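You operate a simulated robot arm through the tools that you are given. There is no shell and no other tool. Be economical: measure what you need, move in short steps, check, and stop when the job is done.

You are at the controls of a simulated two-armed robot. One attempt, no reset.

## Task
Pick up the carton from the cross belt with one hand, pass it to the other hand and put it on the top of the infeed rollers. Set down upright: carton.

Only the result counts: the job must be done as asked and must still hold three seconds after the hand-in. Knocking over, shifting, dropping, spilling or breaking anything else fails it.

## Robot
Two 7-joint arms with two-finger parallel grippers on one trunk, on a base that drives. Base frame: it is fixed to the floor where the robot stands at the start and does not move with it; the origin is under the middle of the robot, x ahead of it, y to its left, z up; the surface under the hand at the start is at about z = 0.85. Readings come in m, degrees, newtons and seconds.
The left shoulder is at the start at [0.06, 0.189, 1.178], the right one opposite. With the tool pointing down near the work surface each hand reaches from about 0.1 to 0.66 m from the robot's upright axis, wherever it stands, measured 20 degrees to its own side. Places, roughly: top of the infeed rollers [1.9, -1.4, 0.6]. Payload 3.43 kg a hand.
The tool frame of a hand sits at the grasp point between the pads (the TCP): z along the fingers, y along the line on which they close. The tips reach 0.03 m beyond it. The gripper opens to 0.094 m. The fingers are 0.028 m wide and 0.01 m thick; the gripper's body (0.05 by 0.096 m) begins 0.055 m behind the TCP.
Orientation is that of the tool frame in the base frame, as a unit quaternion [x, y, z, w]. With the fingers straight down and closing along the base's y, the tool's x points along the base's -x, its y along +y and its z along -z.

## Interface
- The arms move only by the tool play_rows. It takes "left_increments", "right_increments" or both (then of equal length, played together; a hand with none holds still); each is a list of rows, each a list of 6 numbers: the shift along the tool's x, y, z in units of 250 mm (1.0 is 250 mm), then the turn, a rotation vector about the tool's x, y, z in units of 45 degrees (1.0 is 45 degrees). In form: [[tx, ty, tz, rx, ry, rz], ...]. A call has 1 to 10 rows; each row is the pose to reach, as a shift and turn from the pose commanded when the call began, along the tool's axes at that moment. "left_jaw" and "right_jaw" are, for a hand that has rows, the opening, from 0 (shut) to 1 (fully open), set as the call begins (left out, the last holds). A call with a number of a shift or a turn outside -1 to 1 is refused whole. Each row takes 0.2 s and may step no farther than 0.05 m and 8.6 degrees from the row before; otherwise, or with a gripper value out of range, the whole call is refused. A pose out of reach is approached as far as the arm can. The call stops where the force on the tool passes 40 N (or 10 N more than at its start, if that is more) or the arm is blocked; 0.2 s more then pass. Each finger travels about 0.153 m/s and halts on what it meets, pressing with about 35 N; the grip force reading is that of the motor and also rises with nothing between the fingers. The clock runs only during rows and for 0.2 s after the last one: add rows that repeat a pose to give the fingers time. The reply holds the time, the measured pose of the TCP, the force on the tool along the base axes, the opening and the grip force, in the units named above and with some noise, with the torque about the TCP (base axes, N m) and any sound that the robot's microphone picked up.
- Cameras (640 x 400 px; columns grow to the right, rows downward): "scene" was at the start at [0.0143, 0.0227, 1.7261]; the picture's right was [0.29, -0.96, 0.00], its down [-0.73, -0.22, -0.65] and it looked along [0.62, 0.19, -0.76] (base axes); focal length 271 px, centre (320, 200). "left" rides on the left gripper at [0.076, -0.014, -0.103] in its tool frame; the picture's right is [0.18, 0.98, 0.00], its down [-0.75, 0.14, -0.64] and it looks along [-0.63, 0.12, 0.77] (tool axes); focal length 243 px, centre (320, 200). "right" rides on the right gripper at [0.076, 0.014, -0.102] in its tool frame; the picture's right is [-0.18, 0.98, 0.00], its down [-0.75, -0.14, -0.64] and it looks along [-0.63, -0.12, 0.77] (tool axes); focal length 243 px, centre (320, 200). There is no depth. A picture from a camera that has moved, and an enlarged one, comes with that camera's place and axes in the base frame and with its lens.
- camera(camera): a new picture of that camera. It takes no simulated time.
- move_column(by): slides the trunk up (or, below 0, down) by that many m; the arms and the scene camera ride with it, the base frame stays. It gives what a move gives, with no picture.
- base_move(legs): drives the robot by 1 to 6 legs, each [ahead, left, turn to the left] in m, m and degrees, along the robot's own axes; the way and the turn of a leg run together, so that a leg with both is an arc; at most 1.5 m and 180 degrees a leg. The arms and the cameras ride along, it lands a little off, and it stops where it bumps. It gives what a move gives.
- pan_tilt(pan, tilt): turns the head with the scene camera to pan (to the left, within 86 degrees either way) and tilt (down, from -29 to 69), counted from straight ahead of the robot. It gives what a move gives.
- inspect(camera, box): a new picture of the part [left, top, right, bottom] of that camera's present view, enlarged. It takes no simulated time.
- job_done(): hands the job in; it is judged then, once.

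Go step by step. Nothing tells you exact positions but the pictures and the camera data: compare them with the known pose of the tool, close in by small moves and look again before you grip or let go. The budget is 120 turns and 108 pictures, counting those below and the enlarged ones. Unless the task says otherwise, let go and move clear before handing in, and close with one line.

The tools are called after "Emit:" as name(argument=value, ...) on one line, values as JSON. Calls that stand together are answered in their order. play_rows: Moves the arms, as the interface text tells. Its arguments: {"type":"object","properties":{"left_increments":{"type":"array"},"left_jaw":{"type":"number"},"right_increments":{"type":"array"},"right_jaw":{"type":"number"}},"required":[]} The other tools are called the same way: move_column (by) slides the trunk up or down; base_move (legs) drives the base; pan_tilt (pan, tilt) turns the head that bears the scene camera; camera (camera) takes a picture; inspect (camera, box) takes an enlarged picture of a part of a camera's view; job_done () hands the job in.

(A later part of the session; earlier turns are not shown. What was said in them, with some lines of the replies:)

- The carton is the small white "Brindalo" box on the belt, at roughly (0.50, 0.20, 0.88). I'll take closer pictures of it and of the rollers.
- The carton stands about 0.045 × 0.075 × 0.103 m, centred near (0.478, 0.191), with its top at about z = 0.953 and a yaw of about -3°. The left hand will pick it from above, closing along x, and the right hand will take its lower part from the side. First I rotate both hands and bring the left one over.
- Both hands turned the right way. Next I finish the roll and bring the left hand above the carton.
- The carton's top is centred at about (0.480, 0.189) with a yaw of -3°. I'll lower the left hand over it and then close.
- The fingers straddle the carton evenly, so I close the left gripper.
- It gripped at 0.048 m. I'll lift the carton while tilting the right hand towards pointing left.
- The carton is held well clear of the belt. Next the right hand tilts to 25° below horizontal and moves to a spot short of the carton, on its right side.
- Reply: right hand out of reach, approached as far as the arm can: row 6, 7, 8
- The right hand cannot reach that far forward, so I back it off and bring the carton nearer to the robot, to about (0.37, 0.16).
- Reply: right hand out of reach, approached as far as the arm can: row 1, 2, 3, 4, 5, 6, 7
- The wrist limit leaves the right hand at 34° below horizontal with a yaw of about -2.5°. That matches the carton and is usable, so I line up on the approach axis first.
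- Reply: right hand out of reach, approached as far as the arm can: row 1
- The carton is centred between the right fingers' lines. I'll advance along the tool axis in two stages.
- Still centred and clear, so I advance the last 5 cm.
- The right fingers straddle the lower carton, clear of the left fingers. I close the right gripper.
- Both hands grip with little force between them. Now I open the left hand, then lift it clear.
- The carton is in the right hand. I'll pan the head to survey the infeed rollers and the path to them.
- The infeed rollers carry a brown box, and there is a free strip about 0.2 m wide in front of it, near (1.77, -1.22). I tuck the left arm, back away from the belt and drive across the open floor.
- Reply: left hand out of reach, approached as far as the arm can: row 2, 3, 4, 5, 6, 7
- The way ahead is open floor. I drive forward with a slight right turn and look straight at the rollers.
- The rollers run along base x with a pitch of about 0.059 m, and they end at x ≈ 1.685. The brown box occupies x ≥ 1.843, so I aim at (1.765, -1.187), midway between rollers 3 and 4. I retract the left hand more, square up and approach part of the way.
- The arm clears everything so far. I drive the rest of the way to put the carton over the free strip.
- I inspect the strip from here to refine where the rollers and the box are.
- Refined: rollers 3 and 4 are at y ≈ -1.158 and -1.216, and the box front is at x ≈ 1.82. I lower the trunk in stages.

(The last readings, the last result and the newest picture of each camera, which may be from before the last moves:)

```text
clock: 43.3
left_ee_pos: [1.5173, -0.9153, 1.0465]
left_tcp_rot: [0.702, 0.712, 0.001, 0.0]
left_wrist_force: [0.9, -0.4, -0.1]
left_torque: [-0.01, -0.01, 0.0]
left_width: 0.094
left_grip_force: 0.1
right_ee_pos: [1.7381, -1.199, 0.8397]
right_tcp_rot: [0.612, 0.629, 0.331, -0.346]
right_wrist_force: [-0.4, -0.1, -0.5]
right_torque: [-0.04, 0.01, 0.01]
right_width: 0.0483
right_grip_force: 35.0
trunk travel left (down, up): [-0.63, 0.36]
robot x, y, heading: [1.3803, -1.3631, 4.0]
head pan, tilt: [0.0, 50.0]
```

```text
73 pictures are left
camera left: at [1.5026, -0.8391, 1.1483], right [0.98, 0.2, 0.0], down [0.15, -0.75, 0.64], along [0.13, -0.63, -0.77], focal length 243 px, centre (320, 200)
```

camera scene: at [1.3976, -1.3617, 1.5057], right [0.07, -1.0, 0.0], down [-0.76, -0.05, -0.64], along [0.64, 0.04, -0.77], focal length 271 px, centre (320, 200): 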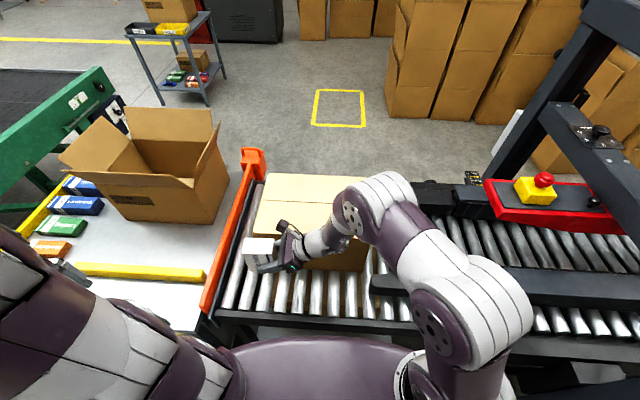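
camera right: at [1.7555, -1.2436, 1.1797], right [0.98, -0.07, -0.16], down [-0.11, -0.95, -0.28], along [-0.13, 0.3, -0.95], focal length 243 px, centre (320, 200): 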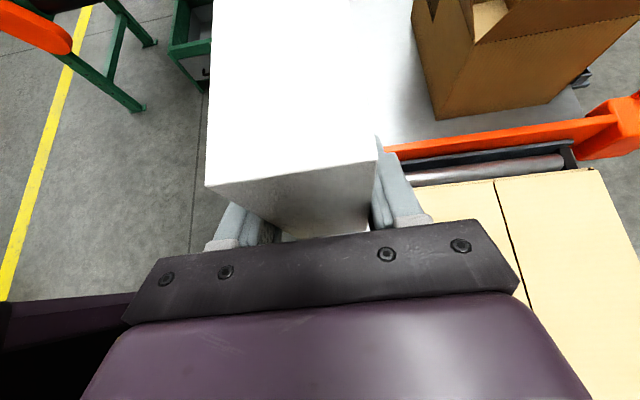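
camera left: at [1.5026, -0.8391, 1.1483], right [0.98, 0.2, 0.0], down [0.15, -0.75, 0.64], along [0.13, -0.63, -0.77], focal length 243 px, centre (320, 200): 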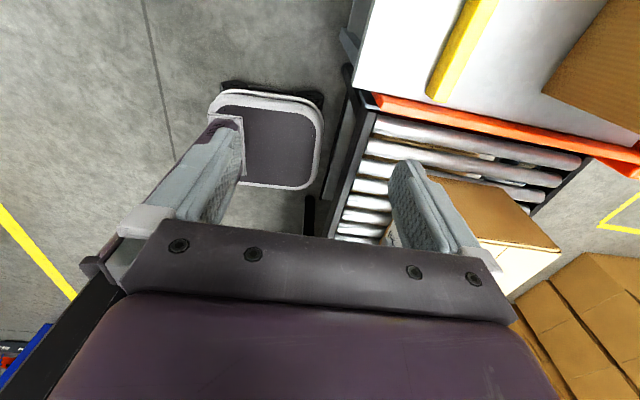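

Everything is clear; the base sits just short of the rail. I lower further and look closely.

Emit:
move_column(by=-0.12)

Emit:
inspect(camera="scene", box=[210, 220, 410, 345])

Emit:
camera(camera="left")

Emit:
camera(camera="right")

```text
clock: 44.8
left_ee_pos: [1.5164, -0.9158, 0.9264]
left_tcp_rot: [0.702, 0.712, 0.001, 0.001]
left_wrist_force: [-0.3, 0.4, 0.2]
left_torque: [0.0, 0.02, 0.0]
left_width: 0.0939
left_grip_force: 0.1
right_ee_pos: [1.7395, -1.1987, 0.7206]
right_tcp_rot: [0.612, 0.629, 0.331, -0.346]
right_wrist_force: [0.7, 0.5, 0.2]
right_torque: [0.01, -0.01, 0.01]
right_width: 0.0482
right_grip_force: 34.9
trunk travel left (down, up): [-0.51, 0.48]
robot x, y, heading: [1.3823, -1.3613, 3.8]
head pan, tilt: [0.0, 50.0]
```

```text
3.20 times, centred on (310, 282) of scene
camera zoom: at [1.3976, -1.3617, 1.3857], right [0.07, -1.0, 0.0], down [-0.76, -0.05, -0.64], along [0.64, 0.04, -0.77], focal length 866 px, centre (352, -64)
```

zoom: 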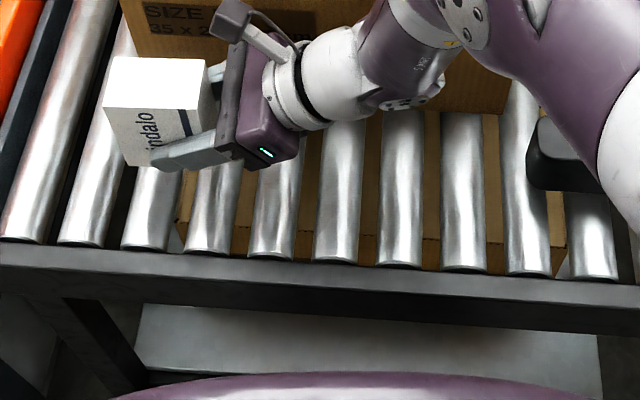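

```text
71 pictures are left
camera left: at [1.5026, -0.8391, 1.0283], right [0.98, 0.2, 0.0], down [0.15, -0.75, 0.64], along [0.13, -0.63, -0.77], focal length 243 px, centre (320, 200)
```

left: 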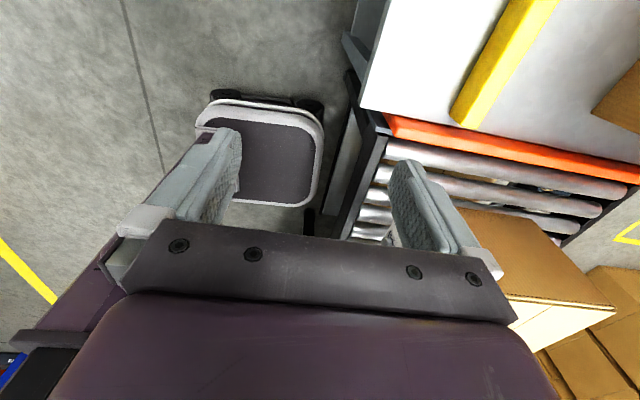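

```text
70 pictures are left
camera right: at [1.7562, -1.244, 0.8396], right [0.98, -0.07, -0.16], down [-0.11, -0.95, -0.28], along [-0.13, 0.3, -0.94], focal length 243 px, centre (320, 200)
```

right: 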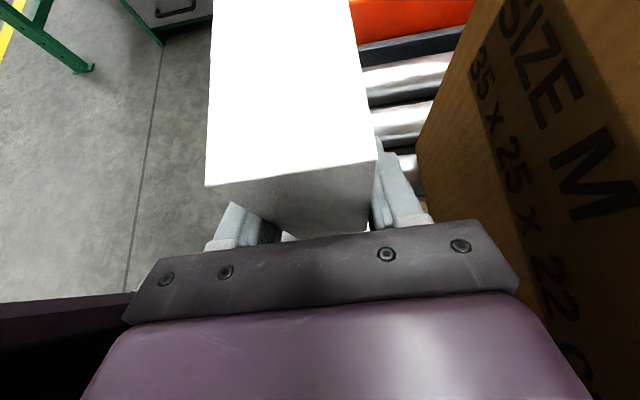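

Parallax puts the roller tops at z ≈ 0.60, and the carton's centre is at about (1.738, -1.185), right between rollers 3 and 4. I lower to about 2 cm above them and check.

Emit:
move_column(by=-0.06)

Emit:
camera(camera="scene")

Emit:
inspect(camera="scene", box=[210, 220, 370, 320])

```text
clock: 45.8
left_ee_pos: [1.5161, -0.9152, 0.8664]
left_tcp_rot: [0.702, 0.712, 0.001, 0.0]
left_wrist_force: [1.2, -0.2, 0.3]
left_torque: [0.0, 0.02, 0.01]
left_width: 0.094
left_grip_force: 0.1
right_ee_pos: [1.7393, -1.1994, 0.6605]
right_tcp_rot: [0.612, 0.629, 0.331, -0.347]
right_wrist_force: [0.8, -0.3, 0.1]
right_torque: [-0.02, 0.02, -0.02]
right_width: 0.048
right_grip_force: 35.4
trunk travel left (down, up): [-0.45, 0.54]
robot x, y, heading: [1.3796, -1.36, 3.6]
head pan, tilt: [0.0, 50.0]
```

```text
69 pictures are left
camera scene: at [1.3976, -1.3617, 1.3256], right [0.07, -1.0, 0.0], down [-0.76, -0.05, -0.64], along [0.64, 0.04, -0.77], focal length 271 px, centre (320, 200)
```

scene: 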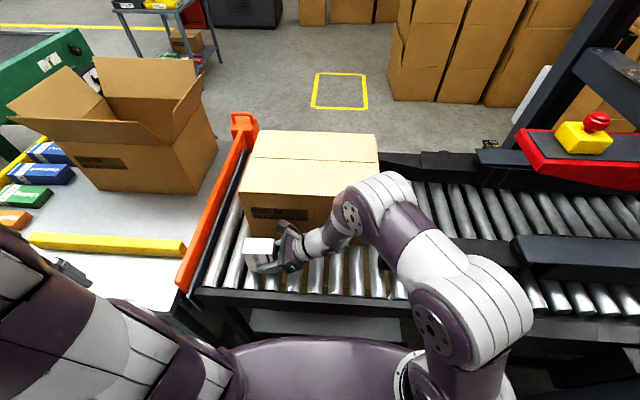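

```text
4.00 times, centred on (290, 270) of scene
camera zoom: at [1.3976, -1.3617, 1.3256], right [0.07, -1.0, 0.0], down [-0.76, -0.05, -0.64], along [0.64, 0.04, -0.77], focal length 1083 px, centre (440, -80)
```

zoom: 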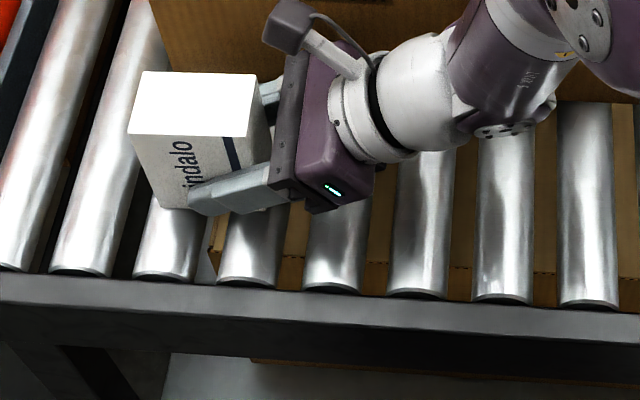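

The carton is about 2 cm above and centred over the gap between rollers 3 and 4. I go down in small steps, watching the force.

Emit:
play_rows(right_increments=[[-0.02, 0, 0.013, 0, 0, 0], [-0.04, 0, 0.026, 0, 0, 0], [-0.05, 0, 0.032, 0, 0, 0]])

Emit:
play_rows(right_increments=[[-0.007, 0, 0.0043, 0, 0, 0], [-0.007, 0, 0.0043, 0, 0, 0]])

Emit:
inspect(camera="scene", box=[210, 220, 370, 320])

```text
clock: 46.4
left_ee_pos: [1.5168, -0.9152, 0.8667]
left_tcp_rot: [0.703, 0.712, 0.001, 0.0]
left_wrist_force: [0.1, 0.1, 0.2]
left_torque: [-0.02, -0.03, -0.01]
left_width: 0.0941
left_grip_force: 0.1
right_ee_pos: [1.7425, -1.1964, 0.6573]
right_tcp_rot: [0.606, 0.628, 0.341, -0.348]
right_wrist_force: [0.5, 1.6, 18.8]
right_torque: [-0.35, 0.16, 0.02]
right_width: 0.0482
right_grip_force: 34.9
trunk travel left (down, up): [-0.45, 0.54]
robot x, y, heading: [1.3801, -1.3621, 3.8]
head pan, tilt: [0.0, 50.0]
stopped in row 2 (right hand): the force on the tool passed its limit at 41 N (the readings are from after the stop); the commanded pose is now the measured one
```

```text
clock: 47.0
left_ee_pos: [1.5181, -0.9161, 0.8663]
left_tcp_rot: [0.702, 0.712, 0.0, 0.0]
left_wrist_force: [-0.4, -0.5, -1.0]
left_torque: [0.01, 0.0, -0.04]
left_width: 0.0938
left_grip_force: 0.1
right_ee_pos: [1.7443, -1.1961, 0.6564]
right_tcp_rot: [0.606, 0.628, 0.344, -0.347]
right_wrist_force: [0.8, 1.1, 14.2]
right_torque: [-0.27, 0.14, 0.04]
right_width: 0.0482
right_grip_force: 35.4
trunk travel left (down, up): [-0.45, 0.54]
robot x, y, heading: [1.382, -1.3639, 3.6]
head pan, tilt: [0.0, 50.0]
stopped in row 2 (right hand): the force on the tool passed its limit at 40 N (the readings are from after the stop); the commanded pose is now the measured one
```

```text
4.00 times, centred on (290, 270) of scene
camera zoom: at [1.3974, -1.3618, 1.3252], right [0.07, -1.0, 0.0], down [-0.76, -0.05, -0.64], along [0.64, 0.04, -0.77], focal length 1083 px, centre (440, -80)
```

zoom: 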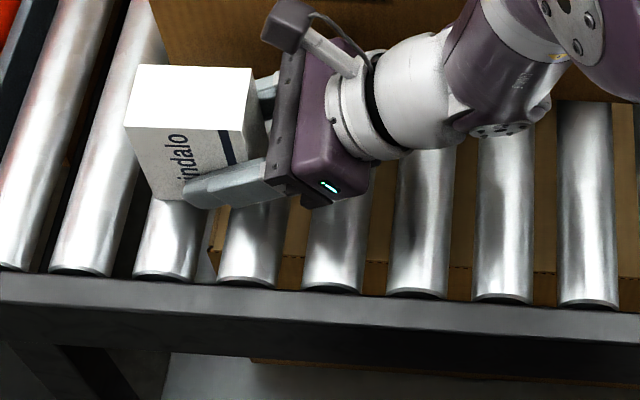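

It touched down at TCP z ≈ 0.657, and the hand turned about 1–2° under the load. I lift 4 mm and restore the level orientation before the final touch.

Emit:
play_rows(right_increments=[[0.0135, 0, -0.0086, 0, 0, 0], [0.005, -0.012, -0.022, 0.016, -0.026, 0.019], [0.005, -0.012, -0.022, 0.016, -0.026, 0.019], [0.005, -0.012, -0.022, 0.016, -0.026, 0.019]])

Emit:
camera(camera="right")

Emit:
inspect(camera="scene", box=[230, 230, 310, 280])

```text
clock: 48.0
left_ee_pos: [1.518, -0.9154, 0.8658]
left_tcp_rot: [0.702, 0.712, 0.002, 0.0]
left_wrist_force: [-0.1, 0.5, -0.5]
left_torque: [0.0, 0.02, -0.04]
left_width: 0.0941
left_grip_force: 0.2
right_ee_pos: [1.7406, -1.1993, 0.6603]
right_tcp_rot: [0.614, 0.629, 0.329, -0.346]
right_wrist_force: [0.1, -0.2, 0.7]
right_torque: [-0.01, 0.02, 0.02]
right_width: 0.0481
right_grip_force: 34.9
trunk travel left (down, up): [-0.45, 0.54]
robot x, y, heading: [1.3784, -1.3608, 3.6]
head pan, tilt: [0.0, 50.0]
```

```text
66 pictures are left
camera right: at [1.7581, -1.244, 0.7793], right [0.98, -0.07, -0.17], down [-0.11, -0.95, -0.28], along [-0.14, 0.3, -0.94], focal length 243 px, centre (320, 200)
```

right: 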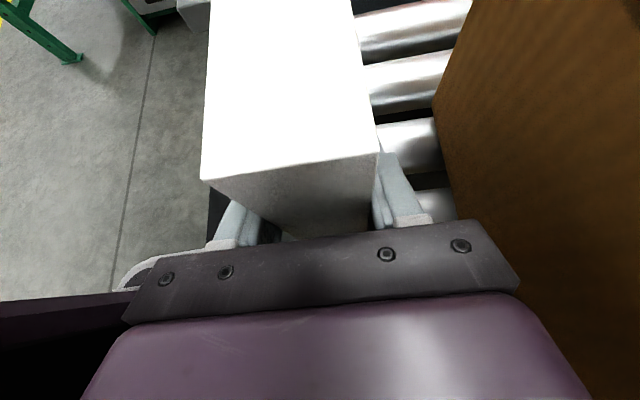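

```text
8.00 times, centred on (270, 255) of scene
camera zoom: at [1.3977, -1.3617, 1.3256], right [0.07, -1.0, 0.0], down [-0.76, -0.05, -0.64], along [0.64, 0.04, -0.77], focal length 2166 px, centre (720, -240)
```

zoom: 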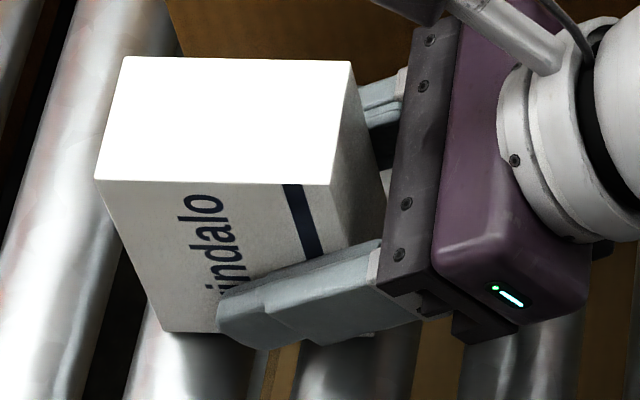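

The carton is vertical in the hand and centred at y ≈ -1.183. I touch down with the trunk in 2 mm steps.

Emit:
move_column(by=-0.002)

```text
clock: 48.6
left_ee_pos: [1.518, -0.9158, 0.8657]
left_tcp_rot: [0.702, 0.712, 0.002, 0.0]
left_wrist_force: [1.2, 0.5, -0.7]
left_torque: [0.01, -0.03, 0.02]
left_width: 0.0938
left_grip_force: 0.0
right_ee_pos: [1.7401, -1.2007, 0.6589]
right_tcp_rot: [0.613, 0.63, 0.329, -0.347]
right_wrist_force: [-0.5, -0.1, 2.1]
right_torque: [0.1, -0.02, -0.04]
right_width: 0.0481
right_grip_force: 35.5
trunk travel left (down, up): [-0.448, 0.542]
robot x, y, heading: [1.3791, -1.3637, 3.6]
head pan, tilt: [0.0, 50.0]
```

There is light contact on the far roller. One more millimetre.

Emit:
move_column(by=-0.001)

```text
clock: 49.1
left_ee_pos: [1.5172, -0.9149, 0.8644]
left_tcp_rot: [0.703, 0.712, 0.001, 0.0]
left_wrist_force: [-1.3, 0.1, 0.4]
left_torque: [0.01, -0.01, 0.02]
left_width: 0.0943
left_grip_force: 0.0
right_ee_pos: [1.7407, -1.1995, 0.6583]
right_tcp_rot: [0.612, 0.63, 0.329, -0.347]
right_wrist_force: [0.1, 1.1, 6.3]
right_torque: [0.36, -0.13, 0.0]
right_width: 0.0485
right_grip_force: 34.8
trunk travel left (down, up): [-0.447, 0.543]
robot x, y, heading: [1.3831, -1.3626, 4.0]
head pan, tilt: [0.0, 50.0]
```

The carton rests on the rollers with about 6 N. I open the right gripper partway, so as not to near the brown box, and look.

Emit:
play_rows(right_increments=[[0, 0, 0, 0, 0, 0], [0, 0, 0, 0, 0, 0], [0, 0, 0, 0, 0, 0]], right_jaw=0.75)

Emit:
inspect(camera="scene", box=[230, 230, 310, 280])

Emit:
camera(camera="right")

```text
clock: 49.9
left_ee_pos: [1.5183, -0.9158, 0.8627]
left_tcp_rot: [0.702, 0.712, 0.002, 0.0]
left_wrist_force: [-0.4, -0.4, 0.5]
left_torque: [-0.01, -0.01, 0.01]
left_width: 0.0939
left_grip_force: 0.1
right_ee_pos: [1.7411, -1.2001, 0.6568]
right_tcp_rot: [0.613, 0.629, 0.329, -0.347]
right_wrist_force: [-0.8, 0.3, 0.8]
right_torque: [0.01, 0.02, -0.02]
right_width: 0.0706
right_grip_force: 0.2
trunk travel left (down, up): [-0.447, 0.543]
robot x, y, heading: [1.3791, -1.3643, 3.6]
head pan, tilt: [0.0, 50.0]
```

```text
8.00 times, centred on (270, 255) of scene
camera zoom: at [1.3977, -1.3617, 1.3226], right [0.07, -1.0, 0.0], down [-0.76, -0.05, -0.64], along [0.64, 0.04, -0.77], focal length 2166 px, centre (720, -240)
```

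zoom: 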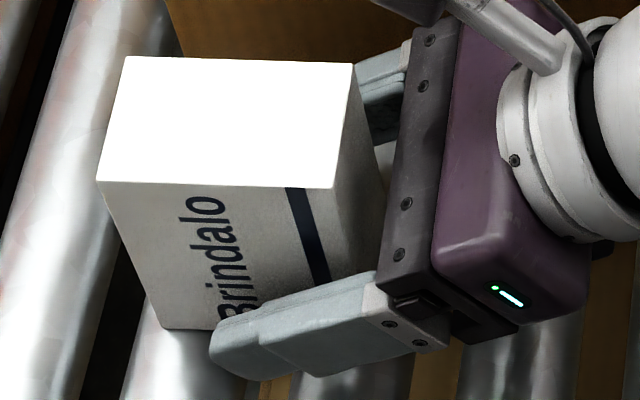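

```text
63 pictures are left
camera right: at [1.7581, -1.244, 0.7763], right [0.98, -0.07, -0.17], down [-0.11, -0.95, -0.28], along [-0.14, 0.3, -0.94], focal length 243 px, centre (320, 200)
```

right: 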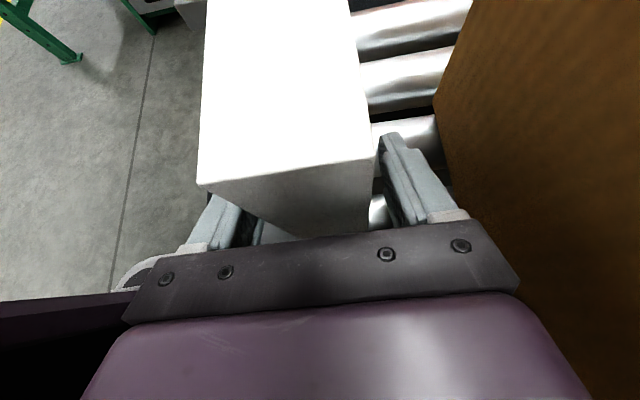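

The carton stands free and level. I retreat the hand along its own axis, up and to the right.

Emit:
play_rows(right_increments=[[0, 0, -0.05, 0, 0, 0], [0, 0, -0.12, 0, 0, 0], [0, 0, -0.2, 0, 0, 0], [0, 0, -0.28, 0, 0, 0], [0, 0, -0.36, 0, 0, 0], [0, 0, -0.42, 0, 0, 0]])

Emit:
camera(camera="scene")

Emit:
camera(camera="right")

```text
clock: 51.3
left_ee_pos: [1.517, -0.9148, 0.8639]
left_tcp_rot: [0.702, 0.712, 0.002, -0.001]
left_wrist_force: [-0.5, 0.3, -0.3]
left_torque: [-0.03, -0.04, -0.02]
left_width: 0.0941
left_grip_force: 0.0
right_ee_pos: [1.7445, -1.2879, 0.713]
right_tcp_rot: [0.613, 0.629, 0.329, -0.347]
right_wrist_force: [-0.1, -0.2, -0.2]
right_torque: [0.02, 0.02, 0.0]
right_width: 0.0707
right_grip_force: 0.1
trunk travel left (down, up): [-0.447, 0.543]
robot x, y, heading: [1.3826, -1.3635, 3.8]
head pan, tilt: [0.0, 50.0]
```

```text
62 pictures are left
camera scene: at [1.3976, -1.3618, 1.3226], right [0.07, -1.0, 0.0], down [-0.76, -0.05, -0.64], along [0.64, 0.04, -0.77], focal length 271 px, centre (320, 200)
```

scene: 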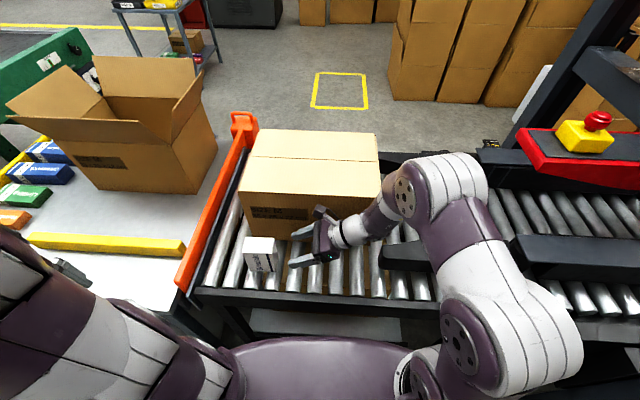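

```text
61 pictures are left
camera right: at [1.7622, -1.3324, 0.8334], right [0.98, -0.07, -0.17], down [-0.11, -0.95, -0.28], along [-0.14, 0.3, -0.94], focal length 243 px, centre (320, 200)
```

right: 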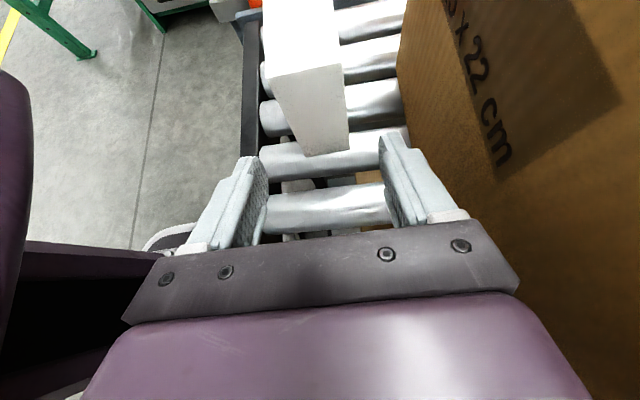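

The carton stands upright on the rollers and the brown box has not moved. I raise the trunk to move clear and check once more.

Emit:
move_column(by=0.2)

Emit:
inspect(camera="scene", box=[200, 200, 400, 325])

```text
clock: 53.5
left_ee_pos: [1.5171, -0.9156, 1.0632]
left_tcp_rot: [0.702, 0.712, 0.001, 0.0]
left_wrist_force: [1.2, 0.2, 0.4]
left_torque: [0.04, 0.01, -0.02]
left_width: 0.0941
left_grip_force: 0.1
right_ee_pos: [1.743, -1.2871, 0.9138]
right_tcp_rot: [0.613, 0.629, 0.329, -0.347]
right_wrist_force: [0.3, 1.7, -0.5]
right_torque: [0.0, 0.0, 0.0]
right_width: 0.0705
right_grip_force: 0.0
trunk travel left (down, up): [-0.647, 0.343]
robot x, y, heading: [1.3801, -1.3642, 3.9]
head pan, tilt: [0.0, 50.0]
```

```text
3.20 times, centred on (300, 262) of scene
camera zoom: at [1.3978, -1.3616, 1.5226], right [0.07, -1.0, 0.0], down [-0.76, -0.05, -0.64], along [0.64, 0.04, -0.77], focal length 866 px, centre (384, 0)
```

zoom: 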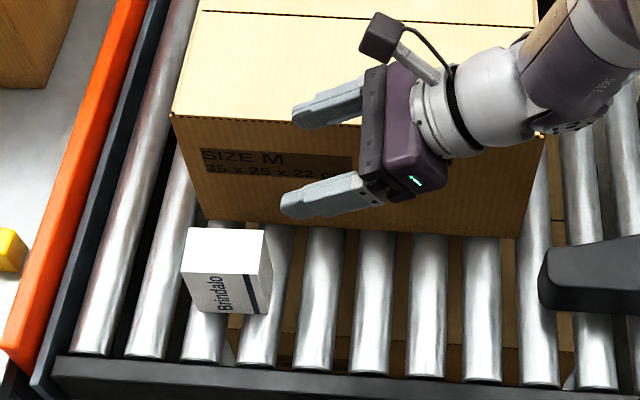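

The carton stands upright and steady on the rollers, and both hands are clear. I hand in the job.

Emit:
job_done()

```text
The job is handed in.
```

The carton was picked up with the left hand, passed to the right, and set upright on the infeed rollers in front of the brown box; nothing else was disturbed, as far as the pictures show.
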